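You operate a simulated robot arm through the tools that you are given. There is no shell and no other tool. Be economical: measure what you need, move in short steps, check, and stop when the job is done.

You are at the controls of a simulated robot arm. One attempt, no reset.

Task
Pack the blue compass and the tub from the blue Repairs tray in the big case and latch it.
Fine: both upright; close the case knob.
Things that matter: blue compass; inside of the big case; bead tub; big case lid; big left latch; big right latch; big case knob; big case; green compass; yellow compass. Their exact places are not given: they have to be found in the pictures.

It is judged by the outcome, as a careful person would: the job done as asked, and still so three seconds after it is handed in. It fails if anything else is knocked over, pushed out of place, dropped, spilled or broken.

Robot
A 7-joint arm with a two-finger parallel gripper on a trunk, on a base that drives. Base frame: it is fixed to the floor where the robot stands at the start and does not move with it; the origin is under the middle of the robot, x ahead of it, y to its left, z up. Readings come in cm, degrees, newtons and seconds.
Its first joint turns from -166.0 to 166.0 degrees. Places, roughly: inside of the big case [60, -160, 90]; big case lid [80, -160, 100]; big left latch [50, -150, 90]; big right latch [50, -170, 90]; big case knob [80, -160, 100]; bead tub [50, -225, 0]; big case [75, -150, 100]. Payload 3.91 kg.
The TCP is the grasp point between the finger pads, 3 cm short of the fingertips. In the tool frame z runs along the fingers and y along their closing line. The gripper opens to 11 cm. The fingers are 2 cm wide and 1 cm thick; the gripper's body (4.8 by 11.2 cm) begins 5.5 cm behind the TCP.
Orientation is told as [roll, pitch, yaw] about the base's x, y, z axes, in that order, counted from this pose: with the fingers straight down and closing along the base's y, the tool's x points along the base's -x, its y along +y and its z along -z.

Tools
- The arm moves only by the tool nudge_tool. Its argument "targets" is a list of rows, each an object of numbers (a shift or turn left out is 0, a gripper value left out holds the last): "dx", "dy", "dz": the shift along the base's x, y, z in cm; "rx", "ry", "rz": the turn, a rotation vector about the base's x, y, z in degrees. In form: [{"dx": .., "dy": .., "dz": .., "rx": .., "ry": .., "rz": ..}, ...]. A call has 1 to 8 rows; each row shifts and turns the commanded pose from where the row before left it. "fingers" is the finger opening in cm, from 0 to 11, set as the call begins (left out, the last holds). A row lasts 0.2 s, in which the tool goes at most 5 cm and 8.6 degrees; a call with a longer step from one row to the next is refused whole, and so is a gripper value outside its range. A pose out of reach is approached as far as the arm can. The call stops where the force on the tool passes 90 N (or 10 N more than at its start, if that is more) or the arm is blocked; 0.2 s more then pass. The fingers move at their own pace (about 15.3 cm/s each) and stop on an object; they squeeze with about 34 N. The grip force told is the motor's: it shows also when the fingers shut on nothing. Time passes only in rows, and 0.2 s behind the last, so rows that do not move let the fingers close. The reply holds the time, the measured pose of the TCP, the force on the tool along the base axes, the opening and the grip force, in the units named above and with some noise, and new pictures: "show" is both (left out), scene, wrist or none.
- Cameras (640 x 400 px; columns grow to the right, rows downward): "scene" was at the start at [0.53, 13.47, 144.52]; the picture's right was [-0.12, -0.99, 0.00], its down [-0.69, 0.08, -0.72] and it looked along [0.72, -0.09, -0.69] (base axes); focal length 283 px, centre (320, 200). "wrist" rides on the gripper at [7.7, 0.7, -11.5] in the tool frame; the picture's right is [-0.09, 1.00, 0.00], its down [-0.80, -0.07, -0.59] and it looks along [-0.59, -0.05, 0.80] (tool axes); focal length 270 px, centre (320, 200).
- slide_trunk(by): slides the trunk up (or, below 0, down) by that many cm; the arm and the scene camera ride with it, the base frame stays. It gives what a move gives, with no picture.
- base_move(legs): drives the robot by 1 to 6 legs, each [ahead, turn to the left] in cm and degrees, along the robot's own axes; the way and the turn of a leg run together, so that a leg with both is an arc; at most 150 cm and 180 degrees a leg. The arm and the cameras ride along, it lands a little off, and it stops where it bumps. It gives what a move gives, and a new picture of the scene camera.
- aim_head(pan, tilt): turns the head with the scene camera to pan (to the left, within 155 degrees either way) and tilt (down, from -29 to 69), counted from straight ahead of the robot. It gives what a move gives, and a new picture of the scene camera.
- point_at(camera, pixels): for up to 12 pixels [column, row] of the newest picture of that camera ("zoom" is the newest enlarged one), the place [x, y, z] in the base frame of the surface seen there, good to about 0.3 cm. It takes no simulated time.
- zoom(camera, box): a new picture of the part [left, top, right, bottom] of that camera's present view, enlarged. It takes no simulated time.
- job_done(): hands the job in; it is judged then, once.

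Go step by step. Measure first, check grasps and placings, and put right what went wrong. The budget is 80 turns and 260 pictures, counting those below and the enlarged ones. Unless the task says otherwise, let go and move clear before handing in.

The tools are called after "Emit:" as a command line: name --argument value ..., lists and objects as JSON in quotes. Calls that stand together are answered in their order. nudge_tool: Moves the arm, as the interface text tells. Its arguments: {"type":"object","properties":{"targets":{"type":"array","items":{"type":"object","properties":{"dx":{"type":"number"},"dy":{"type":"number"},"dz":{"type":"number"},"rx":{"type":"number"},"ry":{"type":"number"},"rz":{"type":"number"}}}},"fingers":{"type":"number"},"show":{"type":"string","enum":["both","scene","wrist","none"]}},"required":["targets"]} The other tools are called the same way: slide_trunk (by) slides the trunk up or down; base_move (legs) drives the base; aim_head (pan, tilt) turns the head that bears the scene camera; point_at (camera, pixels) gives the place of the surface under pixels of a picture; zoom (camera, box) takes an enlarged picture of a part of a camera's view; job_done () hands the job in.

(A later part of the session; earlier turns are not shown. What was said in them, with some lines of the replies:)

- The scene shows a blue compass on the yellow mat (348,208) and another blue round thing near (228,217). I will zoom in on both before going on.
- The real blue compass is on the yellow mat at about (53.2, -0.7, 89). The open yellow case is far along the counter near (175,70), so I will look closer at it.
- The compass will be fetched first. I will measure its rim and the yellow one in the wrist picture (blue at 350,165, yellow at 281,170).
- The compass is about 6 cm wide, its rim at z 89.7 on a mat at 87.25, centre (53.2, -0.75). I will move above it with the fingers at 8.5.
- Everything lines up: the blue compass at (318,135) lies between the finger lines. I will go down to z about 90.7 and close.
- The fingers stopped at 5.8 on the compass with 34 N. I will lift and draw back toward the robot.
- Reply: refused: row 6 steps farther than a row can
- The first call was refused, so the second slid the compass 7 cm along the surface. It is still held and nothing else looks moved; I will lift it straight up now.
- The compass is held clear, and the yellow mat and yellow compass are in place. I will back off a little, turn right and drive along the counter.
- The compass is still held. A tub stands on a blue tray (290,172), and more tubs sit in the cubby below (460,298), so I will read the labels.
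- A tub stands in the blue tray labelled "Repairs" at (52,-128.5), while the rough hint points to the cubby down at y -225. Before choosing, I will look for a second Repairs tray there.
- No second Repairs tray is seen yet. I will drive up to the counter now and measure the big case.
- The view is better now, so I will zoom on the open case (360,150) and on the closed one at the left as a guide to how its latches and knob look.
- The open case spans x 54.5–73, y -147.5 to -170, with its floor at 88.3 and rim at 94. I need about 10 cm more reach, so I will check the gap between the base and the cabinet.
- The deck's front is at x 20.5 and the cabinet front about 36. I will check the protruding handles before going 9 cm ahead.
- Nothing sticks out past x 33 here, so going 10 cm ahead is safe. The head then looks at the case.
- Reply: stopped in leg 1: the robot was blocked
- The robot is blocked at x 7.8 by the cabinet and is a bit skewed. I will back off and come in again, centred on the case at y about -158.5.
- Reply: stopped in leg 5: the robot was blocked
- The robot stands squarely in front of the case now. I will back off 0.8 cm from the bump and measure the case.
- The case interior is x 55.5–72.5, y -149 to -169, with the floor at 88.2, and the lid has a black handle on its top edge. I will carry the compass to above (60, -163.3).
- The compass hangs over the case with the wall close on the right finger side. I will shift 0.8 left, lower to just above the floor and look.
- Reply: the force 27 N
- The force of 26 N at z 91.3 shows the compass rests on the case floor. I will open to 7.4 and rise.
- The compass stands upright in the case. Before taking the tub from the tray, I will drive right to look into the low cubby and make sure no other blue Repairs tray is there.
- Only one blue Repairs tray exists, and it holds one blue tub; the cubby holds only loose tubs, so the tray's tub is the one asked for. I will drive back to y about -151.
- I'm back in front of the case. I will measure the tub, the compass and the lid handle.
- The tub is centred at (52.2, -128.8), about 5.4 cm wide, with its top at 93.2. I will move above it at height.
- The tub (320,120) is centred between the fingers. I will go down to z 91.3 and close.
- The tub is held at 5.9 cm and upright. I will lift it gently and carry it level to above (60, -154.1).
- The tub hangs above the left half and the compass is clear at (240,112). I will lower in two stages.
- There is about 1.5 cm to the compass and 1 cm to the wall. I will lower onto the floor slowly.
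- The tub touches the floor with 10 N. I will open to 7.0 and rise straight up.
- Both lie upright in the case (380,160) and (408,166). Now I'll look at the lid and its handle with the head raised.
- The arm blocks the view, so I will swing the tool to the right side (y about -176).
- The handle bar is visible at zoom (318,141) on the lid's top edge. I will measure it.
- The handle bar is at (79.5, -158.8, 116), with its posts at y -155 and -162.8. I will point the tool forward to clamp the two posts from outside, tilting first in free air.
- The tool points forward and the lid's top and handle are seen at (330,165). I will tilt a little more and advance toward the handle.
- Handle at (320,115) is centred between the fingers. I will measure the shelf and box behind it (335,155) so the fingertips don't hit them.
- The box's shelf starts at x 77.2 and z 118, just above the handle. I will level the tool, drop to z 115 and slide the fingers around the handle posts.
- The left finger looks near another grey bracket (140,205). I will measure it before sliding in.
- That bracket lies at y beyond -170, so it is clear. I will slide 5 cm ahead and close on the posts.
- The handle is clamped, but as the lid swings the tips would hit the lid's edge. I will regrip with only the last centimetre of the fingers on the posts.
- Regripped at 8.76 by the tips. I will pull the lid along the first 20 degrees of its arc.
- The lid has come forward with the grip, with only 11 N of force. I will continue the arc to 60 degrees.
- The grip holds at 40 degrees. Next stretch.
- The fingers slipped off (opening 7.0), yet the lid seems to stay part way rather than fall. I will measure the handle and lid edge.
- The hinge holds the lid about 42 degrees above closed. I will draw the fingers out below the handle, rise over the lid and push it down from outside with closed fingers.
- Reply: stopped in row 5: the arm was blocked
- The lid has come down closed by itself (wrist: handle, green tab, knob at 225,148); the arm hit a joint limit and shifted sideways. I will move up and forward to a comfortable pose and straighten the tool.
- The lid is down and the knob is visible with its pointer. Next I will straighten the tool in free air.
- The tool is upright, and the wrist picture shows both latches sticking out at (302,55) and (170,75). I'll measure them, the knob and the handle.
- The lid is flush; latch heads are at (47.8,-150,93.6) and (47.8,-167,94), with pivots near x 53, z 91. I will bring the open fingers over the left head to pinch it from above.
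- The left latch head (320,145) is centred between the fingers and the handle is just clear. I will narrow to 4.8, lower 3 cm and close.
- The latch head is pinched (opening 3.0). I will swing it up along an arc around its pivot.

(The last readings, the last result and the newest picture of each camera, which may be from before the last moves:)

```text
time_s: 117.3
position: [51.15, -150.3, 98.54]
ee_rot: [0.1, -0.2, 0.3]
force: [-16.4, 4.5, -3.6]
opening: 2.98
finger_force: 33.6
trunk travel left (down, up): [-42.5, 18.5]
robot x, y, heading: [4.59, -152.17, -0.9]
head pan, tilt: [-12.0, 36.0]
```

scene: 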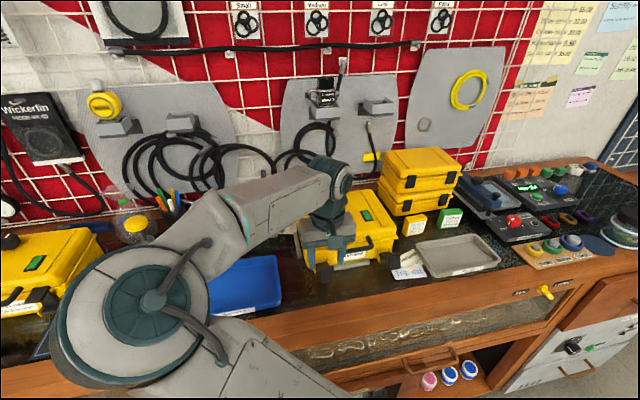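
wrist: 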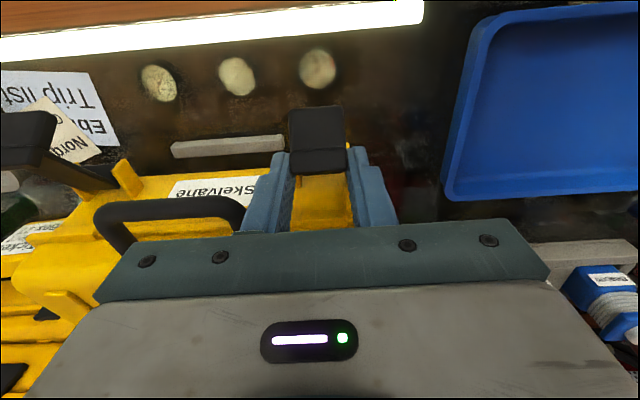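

The latch rides up with the fingers, still gripped, with 16 N of resistance in x. I will keep pressing it inward toward the lid.

Emit:
nudge_tool --targets '[{"dx": 0.8, "dz": 0.2}, {"dx": 0.7, "dz": 0.0}, {"dx": 0.6, "dz": -0.1}, {}]' --show "wrist"

```text
time_s: 118.3
position: [53.24, -150.2, 98.67]
ee_rot: [0.2, 0.0, 0.2]
force: [-14.7, 2.7, -3.7]
opening: 2.94
finger_force: 34.6
trunk travel left (down, up): [-42.5, 18.5]
robot x, y, heading: [4.25, -152.47, -1.2]
head pan, tilt: [-12.0, 36.0]
```

wrist: 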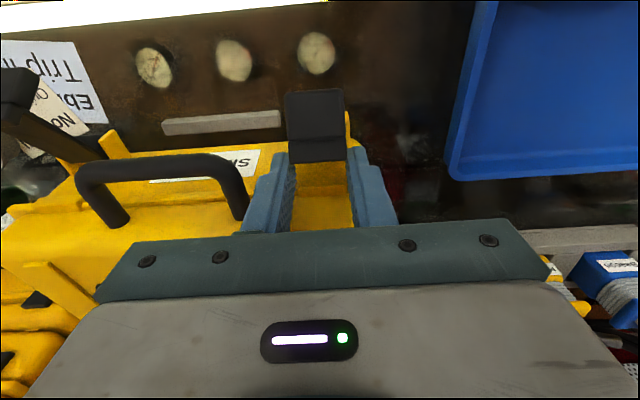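

Emit:
nudge_tool --targets '[{"dx": 0.6, "dz": -0.1}, {"dx": 0.6, "dz": -0.2}, {"dx": 0.4, "dz": -0.2}, {}]' --show "wrist"

Emit:
point_at --camera "wrist" --pixels '[[315, 95], [315, 120], [315, 145], [320, 175]]'

```text
time_s: 119.3
position: [53.43, -150.24, 98.84]
ee_rot: [0.1, 0.3, -0.1]
force: [-66.2, 3.7, 18.2]
opening: 2.93
finger_force: 34.1
trunk travel left (down, up): [-42.5, 18.5]
robot x, y, heading: [4.8, -152.18, -1.0]
head pan, tilt: [-12.0, 36.0]
```

wrist: 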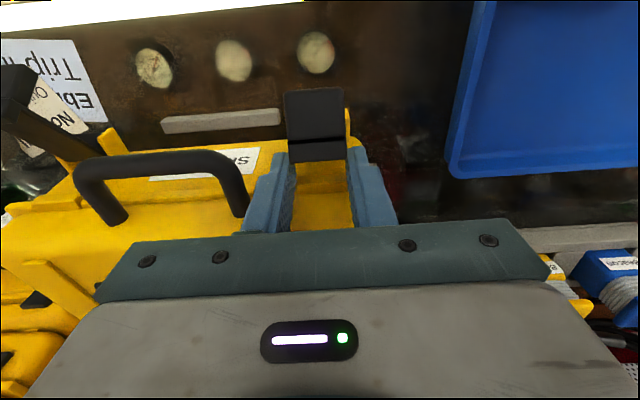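

```text
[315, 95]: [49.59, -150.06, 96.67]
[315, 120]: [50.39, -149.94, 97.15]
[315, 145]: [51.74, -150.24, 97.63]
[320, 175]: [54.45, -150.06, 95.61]
```

Resistance rose to 66 N, so the head is against the lid. I will release and look at how it sits.

Emit:
nudge_tool --targets '[{"dx": -0.9, "dz": 0.3}, {}, {}]' --fingers 5 --show "none"

Emit:
nudge_tool --targets '[{"dz": 3}, {"dz": 4.5}, {"dz": 4.5}, {"dx": -3, "dz": 3}, {}]' --show "wrist"

Emit:
zoom --camera "wrist" --box '[120, 60, 380, 220]'

```text
time_s: 120.1
position: [53.91, -150.14, 98.48]
ee_rot: [0.2, -0.1, 0.3]
force: [-25.0, 6.6, 0.3]
opening: 4.61
finger_force: 0.0
trunk travel left (down, up): [-42.5, 18.5]
robot x, y, heading: [4.43, -151.99, -1.0]
head pan, tilt: [-12.0, 36.0]
```

```text
time_s: 121.3
position: [51.04, -150.33, 113.19]
ee_rot: [0.1, -0.1, 0.1]
force: [-0.5, 0.9, 0.1]
opening: 4.99
finger_force: 0.1
trunk travel left (down, up): [-42.5, 18.5]
robot x, y, heading: [4.91, -151.93, -1.3]
head pan, tilt: [-12.0, 36.0]
```

wrist: 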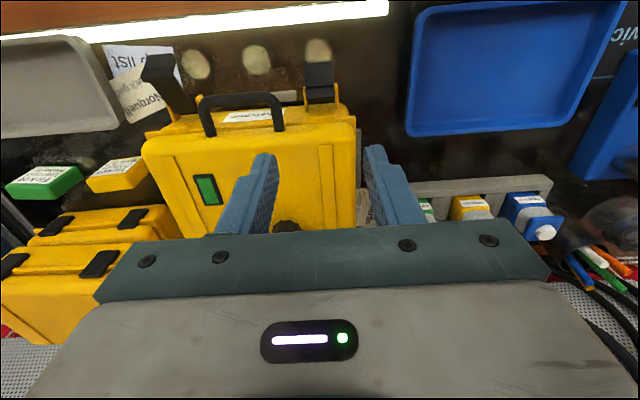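

```text
2.46 times, centred on (250, 140) of wrist
```

zoom: 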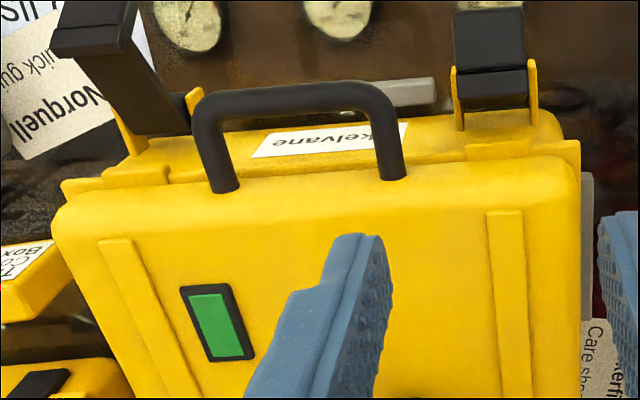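

The left latch is part way up, not yet hooked on the lid. I will measure it again.

Emit:
point_at --camera "zoom" --pixels '[[488, 20], [488, 60], [490, 75], [490, 90], [495, 115], [500, 150], [500, 175], [457, 85], [535, 80], [150, 175], [120, 195], [110, 20]]'

Emit:
zoom --camera "wrist" --box '[280, 50, 380, 112]'

Emit:
zoom --camera "scene" --box '[0, 220, 120, 320]'

```text
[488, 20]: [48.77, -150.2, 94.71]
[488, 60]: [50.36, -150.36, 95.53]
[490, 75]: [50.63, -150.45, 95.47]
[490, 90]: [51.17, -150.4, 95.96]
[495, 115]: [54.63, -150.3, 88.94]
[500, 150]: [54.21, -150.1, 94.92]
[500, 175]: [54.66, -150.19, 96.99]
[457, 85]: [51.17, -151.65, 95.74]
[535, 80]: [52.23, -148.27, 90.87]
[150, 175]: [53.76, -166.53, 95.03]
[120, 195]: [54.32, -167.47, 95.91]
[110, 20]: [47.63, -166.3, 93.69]
```

```text
6.40 times, centred on (330, 81) of wrist
```

zoom: 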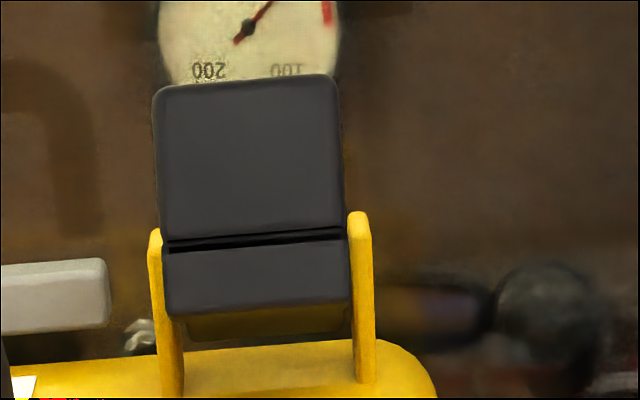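

```text
4.00 times, centred on (60, 270) of scene
```

zoom: 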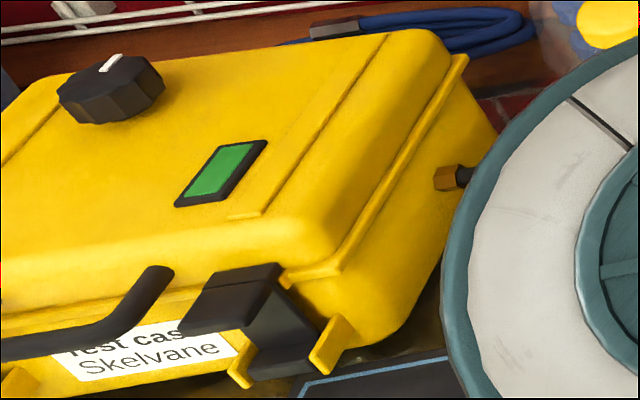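

In the earlier push the finger edges hit the lid front, so the latch fell back to about 30 degrees short. I will close the fingers and push the head inward from the front.

Emit:
nudge_tool --targets '[{"dx": -3.5}, {"dx": -3, "dz": -2}, {"dz": -4.5}, {"dz": -4.5}, {"dz": -4}, {"dz": -2}, {}]' --fingers 0 --show "none"

Emit:
nudge_tool --targets '[{"dx": 1.2}, {"dx": 1}, {"dx": 0.8}, {"dx": 0.6}, {}]' --show "wrist"

```text
time_s: 122.9
position: [44.56, -150.28, 96.27]
ee_rot: [0.0, -0.1, 0.1]
force: [-0.1, -0.3, 0.0]
opening: 0.0
finger_force: 33.6
trunk travel left (down, up): [-42.5, 18.5]
robot x, y, heading: [4.68, -152.35, -1.1]
head pan, tilt: [-12.0, 36.0]
```

```text
time_s: 124.1
position: [48.21, -150.1, 96.38]
ee_rot: [0.1, 0.0, 0.1]
force: [0.4, 0.0, 0.3]
opening: 0.0
finger_force: 34.0
trunk travel left (down, up): [-42.5, 18.5]
robot x, y, heading: [4.53, -152.1, -1.0]
head pan, tilt: [-12.0, 36.0]
```

wrist: 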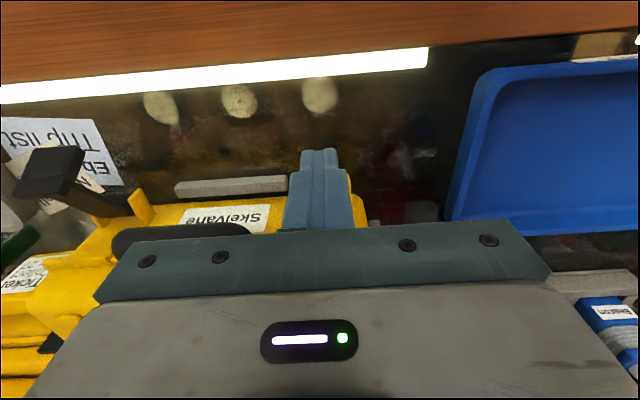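

No force yet, so I will keep pushing in small steps.

Emit:
nudge_tool --targets '[{"dx": 0.7}, {"dx": 0.7}, {"dx": 0.6, "dz": 0.3}, {}]' --show "none"

Emit:
nudge_tool --targets '[{"dx": 0.5, "dz": 0.3}, {"dx": 0.5, "dz": 0.2}, {}]' --show "wrist"

```text
time_s: 125.1
position: [50.07, -150.12, 96.76]
ee_rot: [0.1, 0.1, 0.1]
force: [-17.1, 1.1, -1.2]
opening: 0.01
finger_force: 33.8
trunk travel left (down, up): [-42.5, 18.5]
robot x, y, heading: [4.61, -152.07, -0.9]
head pan, tilt: [-12.0, 36.0]
```

```text
time_s: 125.9
position: [50.39, -150.24, 97.46]
ee_rot: [0.2, 0.3, 0.0]
force: [-60.0, 12.8, 14.4]
opening: 0.0
finger_force: 34.4
trunk travel left (down, up): [-42.5, 18.5]
robot x, y, heading: [4.89, -152.11, -1.0]
head pan, tilt: [-12.0, 36.0]
```

wrist: 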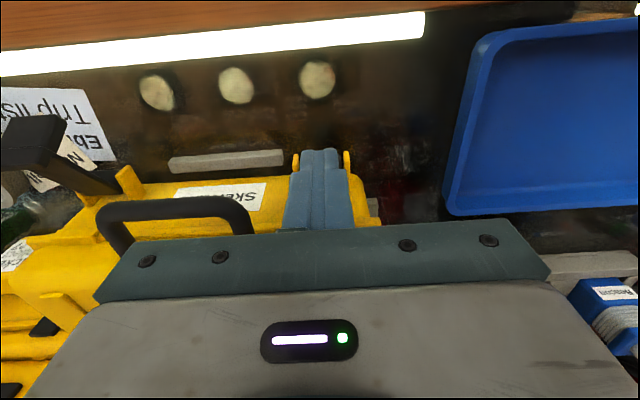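

A firm 60 N now, so I will back off and look at the latch.

Emit:
nudge_tool --targets '[{"dx": -3}, {"dx": -3, "dz": 3}, {"dz": 5}, {"dz": 5}, {"dx": 3, "dz": 3}, {}]' --show "wrist"

Emit:
zoom --camera "wrist" --box '[240, 80, 400, 180]'

```text
time_s: 127.3
position: [48.08, -150.08, 113.22]
ee_rot: [0.1, 0.0, 0.1]
force: [0.7, 0.2, 0.0]
opening: 0.0
finger_force: 34.5
trunk travel left (down, up): [-42.5, 18.5]
robot x, y, heading: [4.35, -152.01, -1.2]
head pan, tilt: [-12.0, 36.0]
```

wrist: 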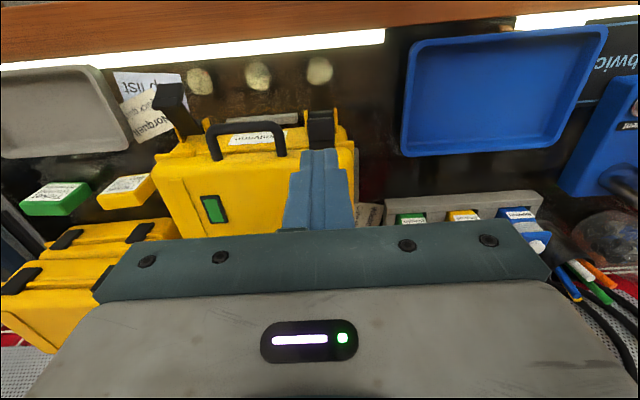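

```text
4.00 times, centred on (320, 130) of wrist
```

zoom: 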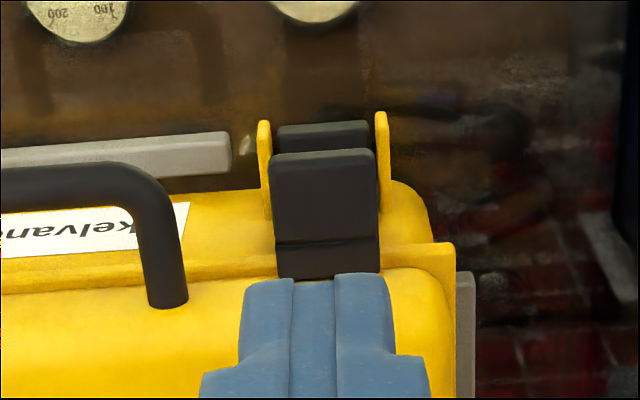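

The left latch now stands up with its head over the lid edge, as on the test case. Next I go to the right latch and view it from above.

Emit:
nudge_tool --targets '[{"dy": -4.2}, {"dy": -4.2}, {"dy": -4.2}, {"dy": -4.2, "dz": -2}, {"dz": -3}, {}]' --fingers 5.5 --show "wrist"

Emit:
zoom --camera "wrist" --box '[240, 80, 400, 180]'

```text
time_s: 128.7
position: [48.13, -167.05, 108.01]
ee_rot: [0.1, 0.2, 0.1]
force: [-0.3, 0.4, 0.3]
opening: 5.48
finger_force: 0.1
trunk travel left (down, up): [-42.5, 18.5]
robot x, y, heading: [4.41, -152.21, -1.0]
head pan, tilt: [-12.0, 36.0]
```

wrist: 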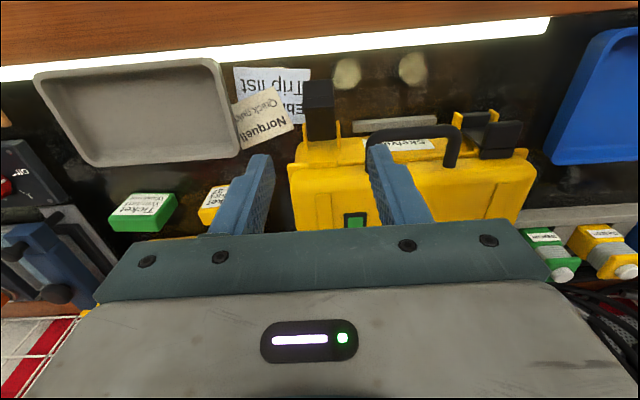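

```text
4.00 times, centred on (320, 130) of wrist
```

zoom: 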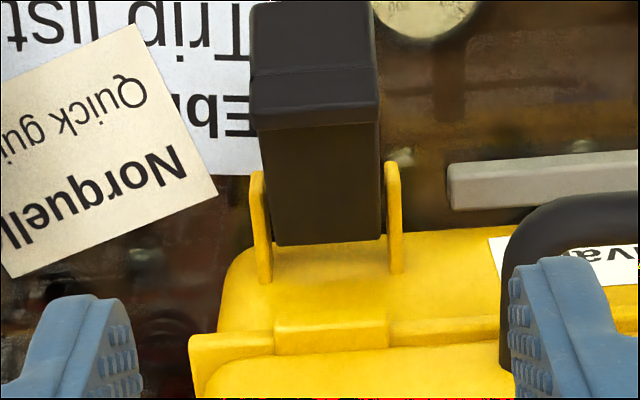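

Emit:
point_at --camera "zoom" --pixels '[[256, 90], [374, 90], [315, 30], [315, 90], [320, 180], [268, 200], [378, 200], [330, 335]]'

Emit:
zoom --camera "wrist" --box '[430, 90, 550, 165]'

```text
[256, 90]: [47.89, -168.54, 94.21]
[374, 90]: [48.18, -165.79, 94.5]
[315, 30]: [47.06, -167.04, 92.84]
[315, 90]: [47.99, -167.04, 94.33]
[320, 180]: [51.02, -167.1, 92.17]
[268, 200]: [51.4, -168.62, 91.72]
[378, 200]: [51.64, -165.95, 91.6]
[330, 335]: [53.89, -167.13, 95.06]
```

```text
5.33 times, centred on (490, 128) of wrist
```

zoom: 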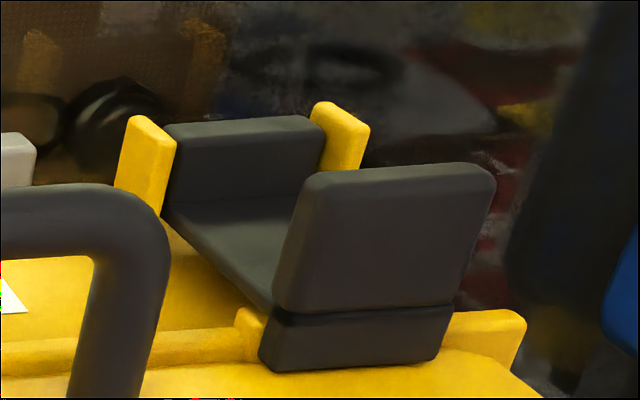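

The left latch is clearly hooked over the lid's catch. The right head is centred at y -167.15, so I will pinch it the same way.

Emit:
nudge_tool --targets '[{"dx": -0.15, "dy": -0.1, "dz": -4.5}, {"dz": -4.5}, {"dz": -2.3}, {"dz": -1.5}, {}]' --fingers 4.6 --show "none"

Emit:
nudge_tool --targets '[{}, {}, {}]' --fingers 1.5 --show "wrist"

```text
time_s: 129.9
position: [47.99, -167.1, 95.19]
ee_rot: [0.2, 0.0, 0.1]
force: [0.1, -0.5, 0.1]
opening: 4.6
finger_force: 0.2
trunk travel left (down, up): [-42.5, 18.5]
robot x, y, heading: [4.61, -152.06, -1.2]
head pan, tilt: [-12.0, 36.0]
```

```text
time_s: 130.7
position: [48.07, -167.14, 95.29]
ee_rot: [0.2, -0.1, 0.1]
force: [-0.8, -1.8, 0.2]
opening: 2.97
finger_force: 34.2
trunk travel left (down, up): [-42.5, 18.5]
robot x, y, heading: [4.22, -152.04, -0.9]
head pan, tilt: [-12.0, 36.0]
```

wrist: 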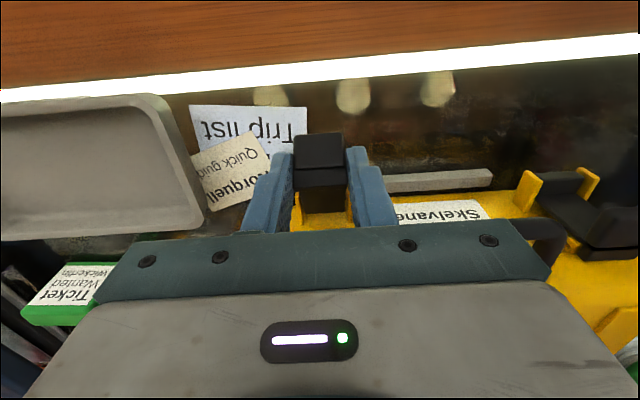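

Pinched at 2.97. I will swing it up as before and then release gently.

Emit:
nudge_tool --targets '[{"dx": 0.66, "dz": 1.17}, {"dx": 0.95, "dz": 1.03}, {"dx": 0.82, "dz": 0.57}, {"dx": 0.91, "dz": 0.42}, {"dx": 0.8, "dz": 0.2}, {"dx": 0.6}, {}]' --show "none"

Emit:
nudge_tool --targets '[{}, {}, {"dz": 3}, {"dz": 4.5}, {"dz": 4.5}, {"dx": -3, "dz": 2}, {"dx": -4}, {}]' --fingers 4.6 --show "wrist"

```text
time_s: 132.3
position: [52.71, -167.24, 98.86]
ee_rot: [0.3, -0.1, 0.1]
force: [-15.2, -5.0, -3.0]
opening: 2.97
finger_force: 34.0
trunk travel left (down, up): [-42.5, 18.5]
robot x, y, heading: [4.42, -151.49, -0.9]
head pan, tilt: [-12.0, 36.0]
```

```text
time_s: 134.1
position: [45.6, -167.07, 112.61]
ee_rot: [0.1, 0.0, 0.1]
force: [-0.5, -0.4, 0.1]
opening: 4.61
finger_force: 0.0
trunk travel left (down, up): [-42.5, 18.5]
robot x, y, heading: [4.64, -152.0, -1.1]
head pan, tilt: [-12.0, 36.0]
```

wrist: 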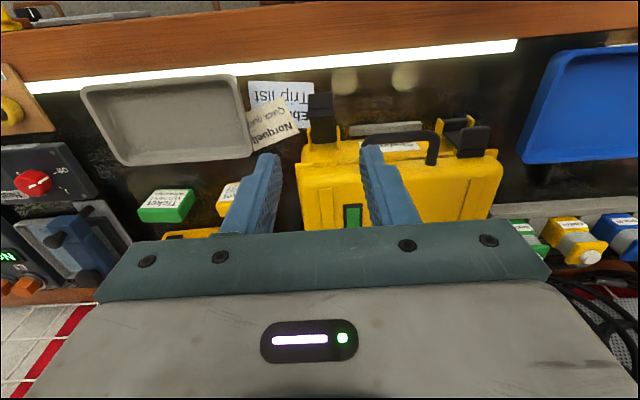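

Emit:
zoom --camera "wrist" --box '[260, 75, 380, 150]'

Emit:
point_at --camera "wrist" --pixels '[[320, 97], [320, 105], [321, 113], [322, 125]]'

```text
5.33 times, centred on (320, 112) of wrist
```

zoom: 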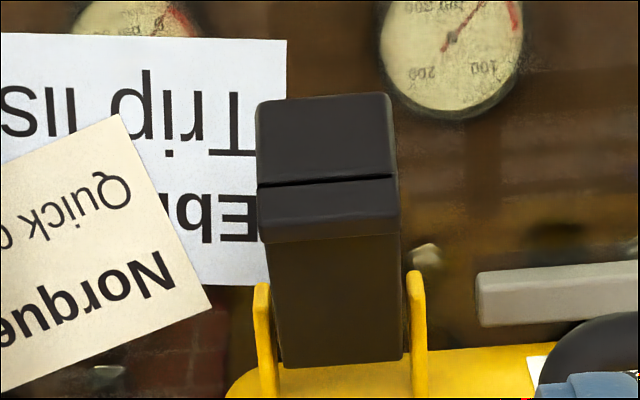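

```text
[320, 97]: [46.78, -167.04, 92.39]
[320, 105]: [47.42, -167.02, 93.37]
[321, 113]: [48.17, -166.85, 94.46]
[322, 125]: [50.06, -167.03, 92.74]
```

The latch fell back open, unlike the left one, which I had pressed firmly against the catch before release. I will pinch again and press further in.

Emit:
nudge_tool --targets '[{"dx": 2.4, "dy": -0.05, "dz": -4.5}, {"dz": -4.5}, {"dz": -4.5}, {"dz": -2.4}, {"dz": -1.4}, {}]' --fingers 4.6 --show "none"

Emit:
nudge_tool --targets '[{}, {}, {}]' --fingers 1.5 --show "none"

Emit:
nudge_tool --targets '[{"dx": 0.66, "dz": 1.17}, {"dx": 0.95, "dz": 1.03}, {"dx": 0.82, "dz": 0.57}, {"dx": 0.91, "dz": 0.42}, {"dx": 0.8, "dz": 0.2}, {"dx": 0.7}, {"dx": 0.6, "dz": -0.1}, {}]' --show "none"

Emit:
nudge_tool --targets '[{"dx": 0.6, "dz": -0.1}, {"dx": 0.6, "dz": -0.2}, {"dx": 0.4, "dz": -0.2}, {}]' --show "wrist"

```text
refused: row 1 steps farther than a row can; nothing moved
```

```text
time_s: 134.9
position: [45.68, -167.07, 112.7]
ee_rot: [0.1, -0.1, 0.1]
force: [0.1, -0.2, -0.2]
opening: 1.49
finger_force: 0.1
trunk travel left (down, up): [-42.5, 18.5]
robot x, y, heading: [4.38, -151.92, -0.8]
head pan, tilt: [-12.0, 36.0]
```

```text
time_s: 136.7
position: [51.27, -167.13, 116.15]
ee_rot: [0.2, 0.0, 0.1]
force: [-0.9, 0.4, 0.3]
opening: 1.5
finger_force: 0.0
trunk travel left (down, up): [-42.5, 18.5]
robot x, y, heading: [4.49, -151.86, -1.0]
head pan, tilt: [-12.0, 36.0]
```

```text
time_s: 137.7
position: [52.93, -167.17, 115.43]
ee_rot: [0.1, 0.0, 0.1]
force: [-0.6, 0.0, -0.4]
opening: 1.52
finger_force: 0.0
trunk travel left (down, up): [-42.5, 18.5]
robot x, y, heading: [4.43, -152.32, -0.9]
head pan, tilt: [-12.0, 36.0]
```

wrist: 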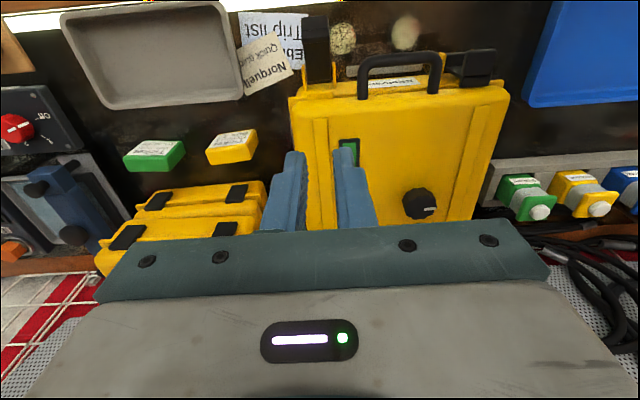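

The first call was refused, so the rest ran harmlessly in the air. I will descend again with legal steps.

Emit:
nudge_tool --targets '[{"dx": -4.9}, {"dz": -4.5}, {"dz": -4.5}, {"dz": -4.5}, {"dz": -3.5}, {"dz": -2}, {"dz": -1.2}, {}]' --fingers 4.6 --show "none"

Emit:
nudge_tool --targets '[{}, {}, {}]' --fingers 1.5 --show "wrist"

```text
time_s: 139.5
position: [47.88, -167.26, 95.37]
ee_rot: [0.2, 0.0, 0.1]
force: [-0.3, 0.3, 0.0]
opening: 4.61
finger_force: 0.0
trunk travel left (down, up): [-42.5, 18.5]
robot x, y, heading: [4.34, -151.84, -1.2]
head pan, tilt: [-12.0, 36.0]
```

```text
time_s: 140.3
position: [47.94, -167.2, 95.25]
ee_rot: [0.2, 0.1, 0.0]
force: [-1.3, 0.3, 0.1]
opening: 3.0
finger_force: 34.4
trunk travel left (down, up): [-42.5, 18.5]
robot x, y, heading: [4.87, -151.94, -0.9]
head pan, tilt: [-12.0, 36.0]
```

wrist: 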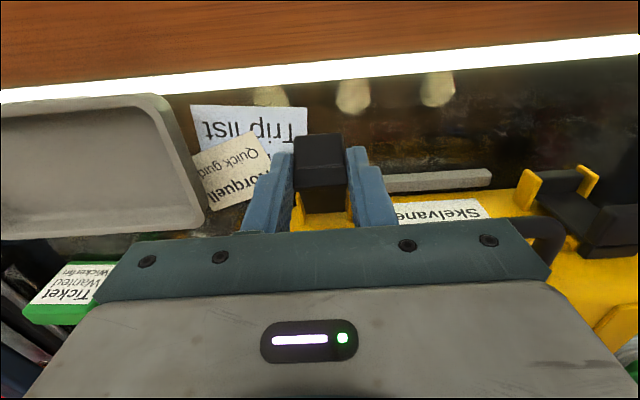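

Pinched again. I will swing it up and press in until it resists.

Emit:
nudge_tool --targets '[{"dx": 0.66, "dz": 1.17}, {"dx": 0.95, "dz": 1.03}, {"dx": 0.82, "dz": 0.57}, {"dx": 0.91, "dz": 0.42}, {"dx": 0.8, "dz": 0.2}, {"dx": 0.7}, {"dx": 0.6, "dz": -0.1}, {}]' --show "none"

Emit:
nudge_tool --targets '[{"dx": 0.6, "dz": -0.1}, {"dx": 0.6, "dz": -0.2}, {"dx": 0.4, "dz": -0.2}, {}]' --show "wrist"

```text
time_s: 142.1
position: [53.19, -167.2, 98.82]
ee_rot: [0.2, -0.1, 0.1]
force: [-16.4, 0.6, 0.6]
opening: 2.96
finger_force: 33.9
trunk travel left (down, up): [-42.5, 18.5]
robot x, y, heading: [4.53, -151.96, -0.7]
head pan, tilt: [-12.0, 36.0]
```

```text
time_s: 143.1
position: [53.91, -167.3, 98.56]
ee_rot: [0.0, 0.3, -0.2]
force: [-60.7, -5.0, 20.5]
opening: 2.97
finger_force: 33.4
trunk travel left (down, up): [-42.5, 18.5]
robot x, y, heading: [4.54, -152.05, -1.1]
head pan, tilt: [-12.0, 36.0]
```

wrist: 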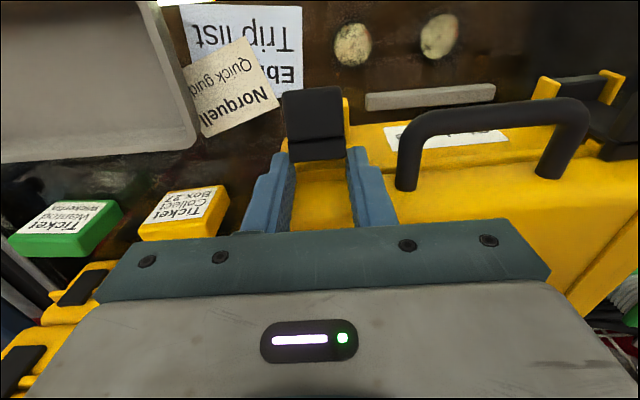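

Same press as on the left, at 60 N. I will release the same way and look.

Emit:
nudge_tool --targets '[{"dx": -0.9, "dz": 0.3}, {}, {}]' --fingers 5 --show "none"

Emit:
nudge_tool --targets '[{"dz": 3}, {"dz": 4.5}, {"dz": 4.5}, {"dx": -3, "dz": 3}, {"dx": -3}, {}]' --show "wrist"

Emit:
zoom --camera "wrist" --box '[260, 60, 380, 135]'

```text
time_s: 143.9
position: [54.0, -167.2, 98.64]
ee_rot: [0.1, 0.0, 0.2]
force: [-24.0, -3.1, 2.3]
opening: 5.21
finger_force: 2.1
trunk travel left (down, up): [-42.5, 18.5]
robot x, y, heading: [4.31, -152.36, -1.2]
head pan, tilt: [-12.0, 36.0]
```

```text
time_s: 145.3
position: [48.14, -167.23, 113.43]
ee_rot: [0.1, -0.1, 0.1]
force: [-0.3, -0.9, -1.1]
opening: 5.0
finger_force: 0.1
trunk travel left (down, up): [-42.5, 18.5]
robot x, y, heading: [4.47, -151.96, -0.9]
head pan, tilt: [-12.0, 36.0]
```

wrist: 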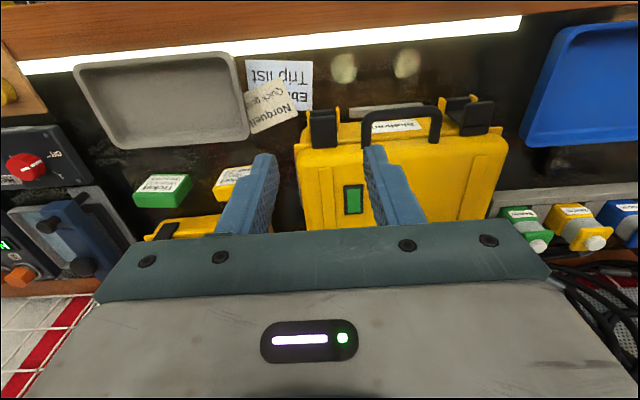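

```text
5.33 times, centred on (320, 98) of wrist
```

zoom: 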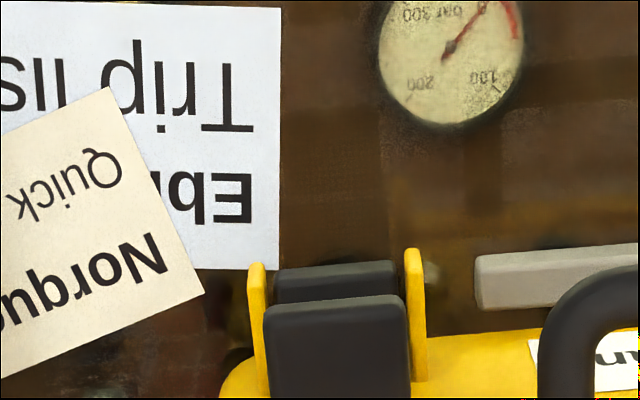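

The right latch now stands like the left. I will check both heads by measuring, and measure the knob.

Emit:
zoom --camera "wrist" --box '[290, 80, 520, 210]'

Emit:
point_at --camera "wrist" --pixels '[[322, 120], [323, 130], [324, 143], [478, 108], [480, 118], [482, 130]]'

Emit:
nudge_tool --targets '[{"dx": 3.5, "dy": 3, "dz": 1}, {"dx": 3.5, "dy": 3}, {"dx": 3.5, "dy": 3}, {"dx": 3.5, "dy": 3}, {}]' --show "wrist"

```text
2.78 times, centred on (405, 145) of wrist
```

zoom: 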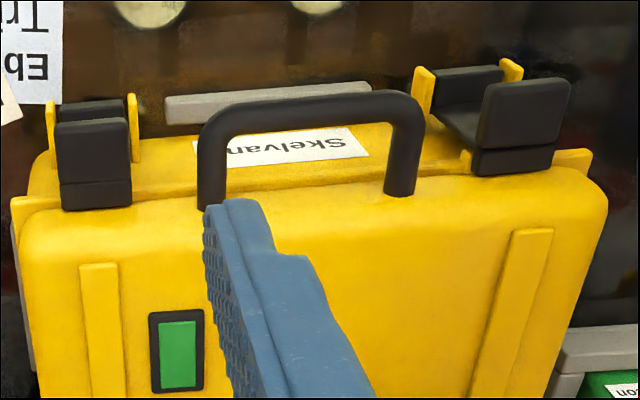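

```text
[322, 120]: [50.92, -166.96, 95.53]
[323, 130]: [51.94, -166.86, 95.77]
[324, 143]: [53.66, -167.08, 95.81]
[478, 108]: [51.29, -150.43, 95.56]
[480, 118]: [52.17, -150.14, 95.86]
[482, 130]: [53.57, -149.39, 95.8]
```

```text
time_s: 146.5
position: [62.42, -155.15, 114.39]
ee_rot: [0.1, -0.1, 0.1]
force: [0.4, 0.4, -0.2]
opening: 4.99
finger_force: 0.0
trunk travel left (down, up): [-42.5, 18.5]
robot x, y, heading: [4.34, -152.2, -0.9]
head pan, tilt: [-12.0, 36.0]
```

wrist: 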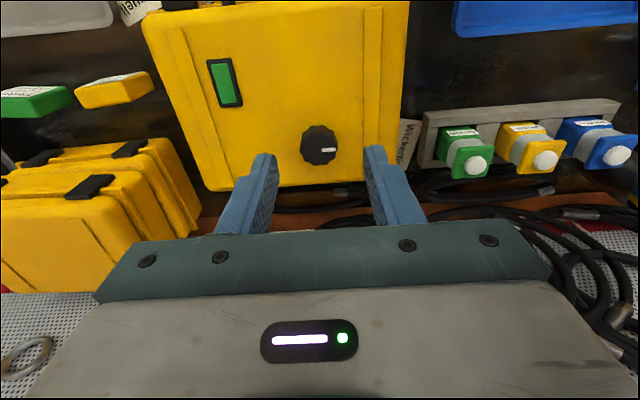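

Both latch heads sit alike (z 95.8 at x 53.6). Now the knob at (319,147), with its pointer toward +y; I will zoom on it for marks and measure.

Emit:
zoom --camera "wrist" --box '[260, 110, 380, 185]'

Emit:
point_at --camera "wrist" --pixels '[[319, 147], [305, 148], [334, 147], [319, 162], [325, 150], [335, 150], [319, 134], [360, 130]]'

Emit:
zoom --camera "scene" --box '[0, 215, 100, 285]'

```text
5.33 times, centred on (320, 148) of wrist
```

zoom: 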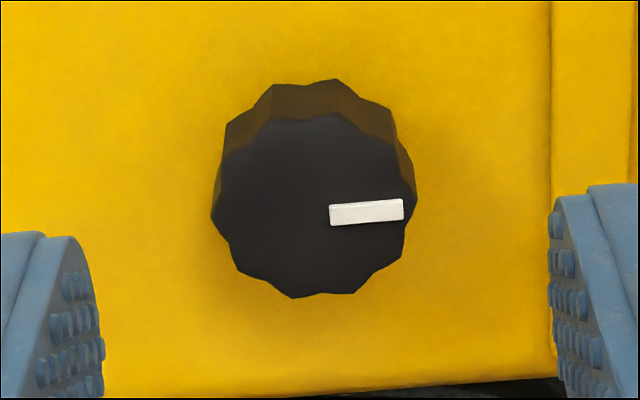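

```text
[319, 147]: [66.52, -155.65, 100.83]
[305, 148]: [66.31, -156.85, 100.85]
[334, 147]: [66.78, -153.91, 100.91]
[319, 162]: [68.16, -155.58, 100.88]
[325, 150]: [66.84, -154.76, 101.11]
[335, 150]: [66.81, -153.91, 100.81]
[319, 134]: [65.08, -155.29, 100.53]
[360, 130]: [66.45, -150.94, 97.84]
```

```text
5.71 times, centred on (50, 250) of scene
```

zoom: 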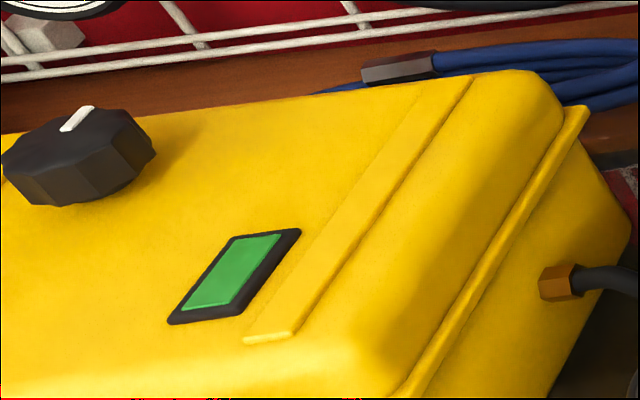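

The test case's pointer points straight back (+x), while ours points to +y, so closing is a 90° clockwise turn. I will go over the knob centre (66.6,-155.65), yawing +45° first.

Emit:
nudge_tool --targets '[{"dx": 1.4, "dy": -0.2, "rz": 7.5}, {"dx": 1.4, "dy": -0.2, "rz": 7.5}, {"dx": 1.4, "dy": -0.1, "rz": 7.5}, {"rz": 7.5}, {"rz": 7.5}, {"rz": 7.5}, {"dz": -4}, {}]' --fingers 6 --show "wrist"

```text
time_s: 148.3
position: [66.37, -155.57, 110.35]
ee_rot: [0.0, 0.0, 45.1]
force: [0.0, 0.7, 0.1]
opening: 6.02
finger_force: 0.1
trunk travel left (down, up): [-42.5, 18.5]
robot x, y, heading: [4.22, -152.0, -0.9]
head pan, tilt: [-12.0, 36.0]
```

wrist: 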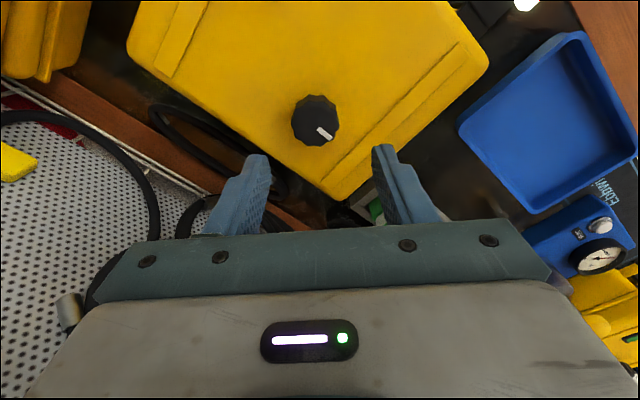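

The reach suffices. I will lower to z 101.6 around the knob.

Emit:
nudge_tool --targets '[{"dx": 0.2, "dz": -4}, {"dz": -3}, {"dz": -1.7}, {}]' --show "wrist"

```text
time_s: 149.3
position: [66.41, -155.61, 101.71]
ee_rot: [0.2, 0.0, 45.2]
force: [0.2, 1.2, 0.5]
opening: 6.02
finger_force: 0.1
trunk travel left (down, up): [-42.5, 18.5]
robot x, y, heading: [4.61, -152.14, -1.0]
head pan, tilt: [-12.0, 36.0]
```

wrist: 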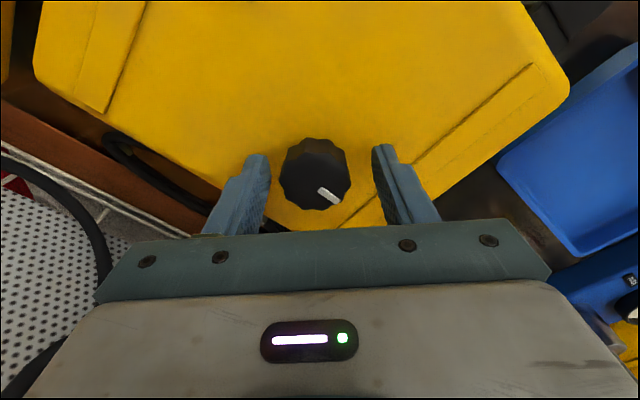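

The knob sits centred between the fingers. I will close on it, then turn clockwise.

Emit:
nudge_tool --targets '[{}, {}, {}]' --fingers 2 --show "none"

Emit:
nudge_tool --targets '[{"rz": -6}, {"rz": -8}, {"rz": -8}, {"rz": -8}, {"rz": -8}, {"rz": -8}, {}]' --show "wrist"

```text
time_s: 150.1
position: [66.49, -155.64, 101.59]
ee_rot: [0.3, 0.0, 45.0]
force: [1.3, -1.6, 0.4]
opening: 3.71
finger_force: 34.1
trunk travel left (down, up): [-42.5, 18.5]
robot x, y, heading: [4.38, -152.24, -1.0]
head pan, tilt: [-12.0, 36.0]
```

```text
time_s: 151.7
position: [66.54, -155.56, 101.76]
ee_rot: [0.3, 0.1, -0.9]
force: [-0.6, 3.5, -0.3]
opening: 3.69
finger_force: 33.7
trunk travel left (down, up): [-42.5, 18.5]
robot x, y, heading: [4.36, -152.41, -1.0]
head pan, tilt: [-12.0, 36.0]
```

wrist: 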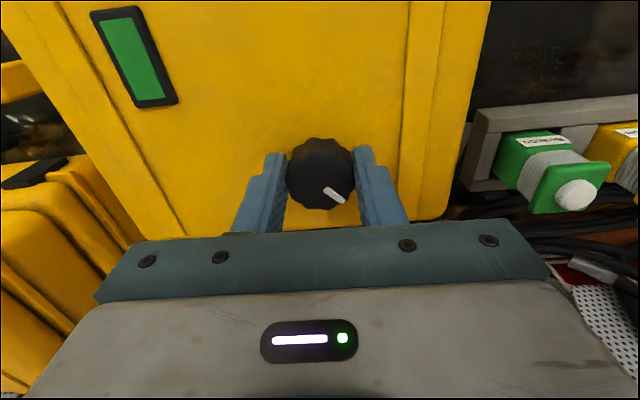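

The pointer turned along with the gripper by 46°. I will turn the other 45°.

Emit:
nudge_tool --targets '[{"rz": -8}, {"rz": -8}, {"rz": -8}, {"rz": -8}, {"rz": -8}, {"rz": -5}, {}]' --show "wrist"

```text
time_s: 153.3
position: [65.23, -155.65, 101.59]
ee_rot: [0.4, -0.4, -45.3]
force: [47.1, 28.7, 36.9]
opening: 4.76
finger_force: 27.3
out of reach, approached as far as the arm can: row 6
trunk travel left (down, up): [-42.5, 18.5]
robot x, y, heading: [4.43, -152.37, -0.6]
head pan, tilt: [-12.0, 36.0]
5 turns are left
```

wrist: 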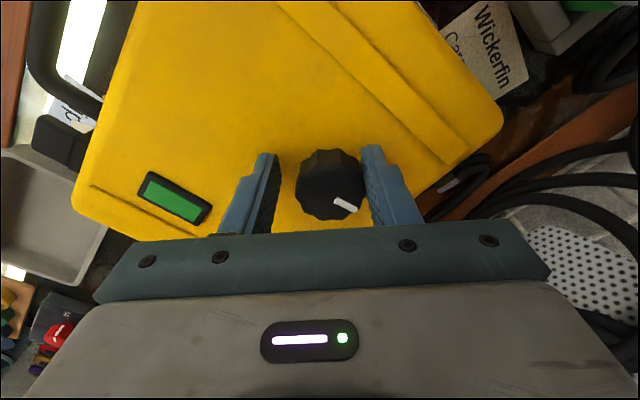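

The arm reached its limit near the end of the turn and I have 5 turns left. I will open, rise clear and check the pointer.

Emit:
nudge_tool --targets '[{}, {}, {"dz": 2}, {"dz": 4}, {"dz": 4}, {"dx": -2, "dz": 2}, {"dx": -2}, {}]' --fingers 7 --show "wrist"

Emit:
zoom --camera "wrist" --box '[250, 60, 410, 220]'

Emit:
zoom --camera "scene" --box '[280, 170, 420, 290]'

```text
time_s: 155.1
position: [58.05, -158.0, 111.98]
ee_rot: [0.0, 0.0, -45.9]
force: [-0.3, -0.7, -0.2]
opening: 6.98
finger_force: 0.1
out of reach, approached as far as the arm can: row 3, 4, 5
trunk travel left (down, up): [-42.5, 18.5]
robot x, y, heading: [4.64, -152.01, -1.0]
head pan, tilt: [-12.0, 36.0]
```

wrist: 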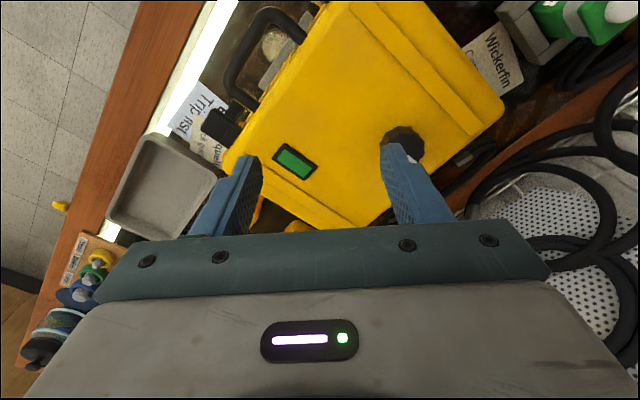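

```text
2.50 times, centred on (330, 140) of wrist
```

zoom: 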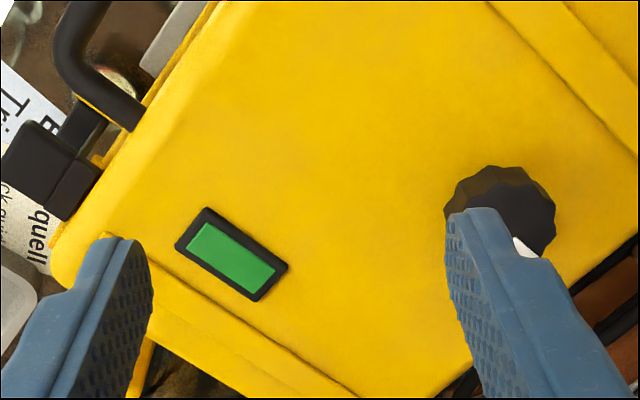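

```text
3.33 times, centred on (350, 230) of scene
4 turns are left
```

zoom: 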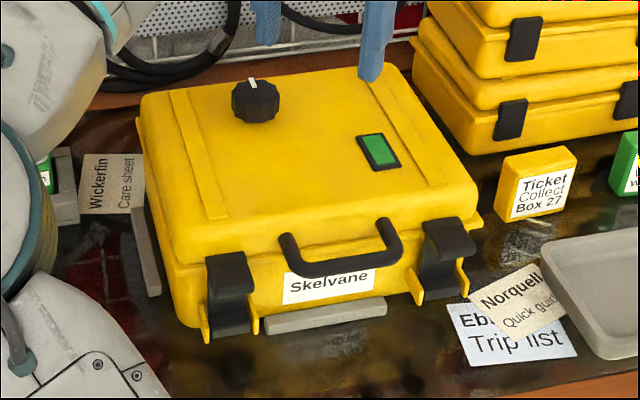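

The scene shows the pointer facing straight back as on the test case, with both latches hooked. I will draw the arm clear and take one last close look at the knob.

Emit:
nudge_tool --targets '[{"dx": -3, "dz": 1}, {"dx": -4, "dz": 1}, {"dx": -4}, {"dx": -4}, {}]' --show "scene"

Emit:
zoom --camera "scene" --box '[320, 170, 400, 220]'

Emit:
point_at --camera "zoom" --pixels '[[224, 165], [224, 180], [222, 195], [222, 150]]'

```text
time_s: 156.3
position: [42.86, -158.02, 114.21]
ee_rot: [0.1, 0.0, -46.0]
force: [-0.3, -0.2, -0.4]
opening: 6.99
finger_force: 0.0
trunk travel left (down, up): [-42.5, 18.5]
robot x, y, heading: [4.42, -152.57, -0.8]
head pan, tilt: [-12.0, 36.0]
```

scene: 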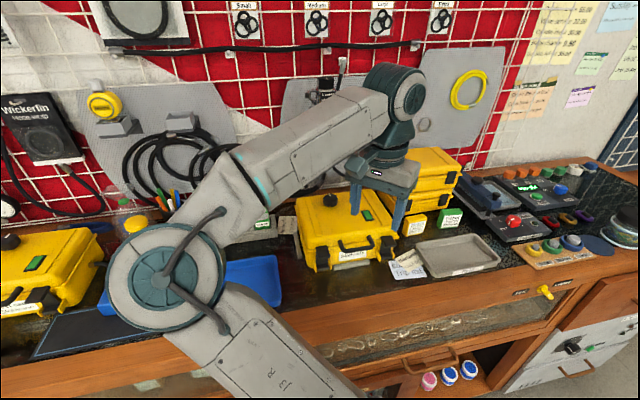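

```text
8.00 times, centred on (360, 195) of scene
```

zoom: 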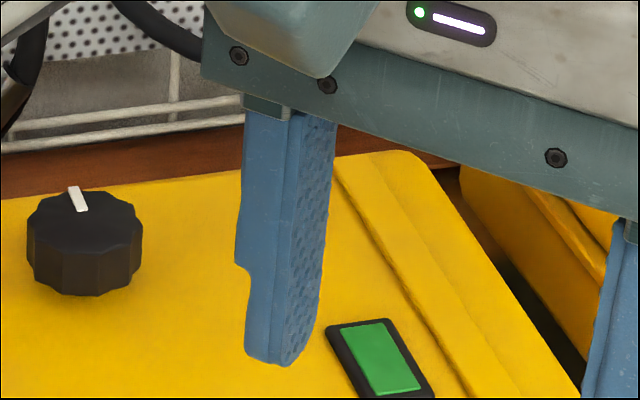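

```text
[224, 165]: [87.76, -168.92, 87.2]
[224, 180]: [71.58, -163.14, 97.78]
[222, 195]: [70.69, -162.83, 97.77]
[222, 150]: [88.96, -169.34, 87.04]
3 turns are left
```

The pointer is turned straight back, both latches are hooked, the lid is flush, and the arm is clear of the case. I'm handing in now.

Emit:
job_done

```text
The job is handed in.
```

I packed the blue compass and the tub from the blue Repairs tray in the big case, closed and latched it, turned the knob to closed, and handed the job in.

- **Contents:** both stood upright before the lid shut. The lid dropped the last 40 degrees or so when my grip slipped, and I couldn't see inside after that.
- **Knob:** it has no markings, so I took closed as a quarter turn clockwise, matching the pointer on the closed test case.
- **Which tub:** your rough place for the bead tub pointed to the low cubby, where three loose tubs sit. I followed your words and took the one from the Repairs tray.
- **Bumps:** while parking, the robot touched the cabinet front twice. The compass slid about 7 cm on the counter before I lifted it. Nothing else appeared moved in the pictures.
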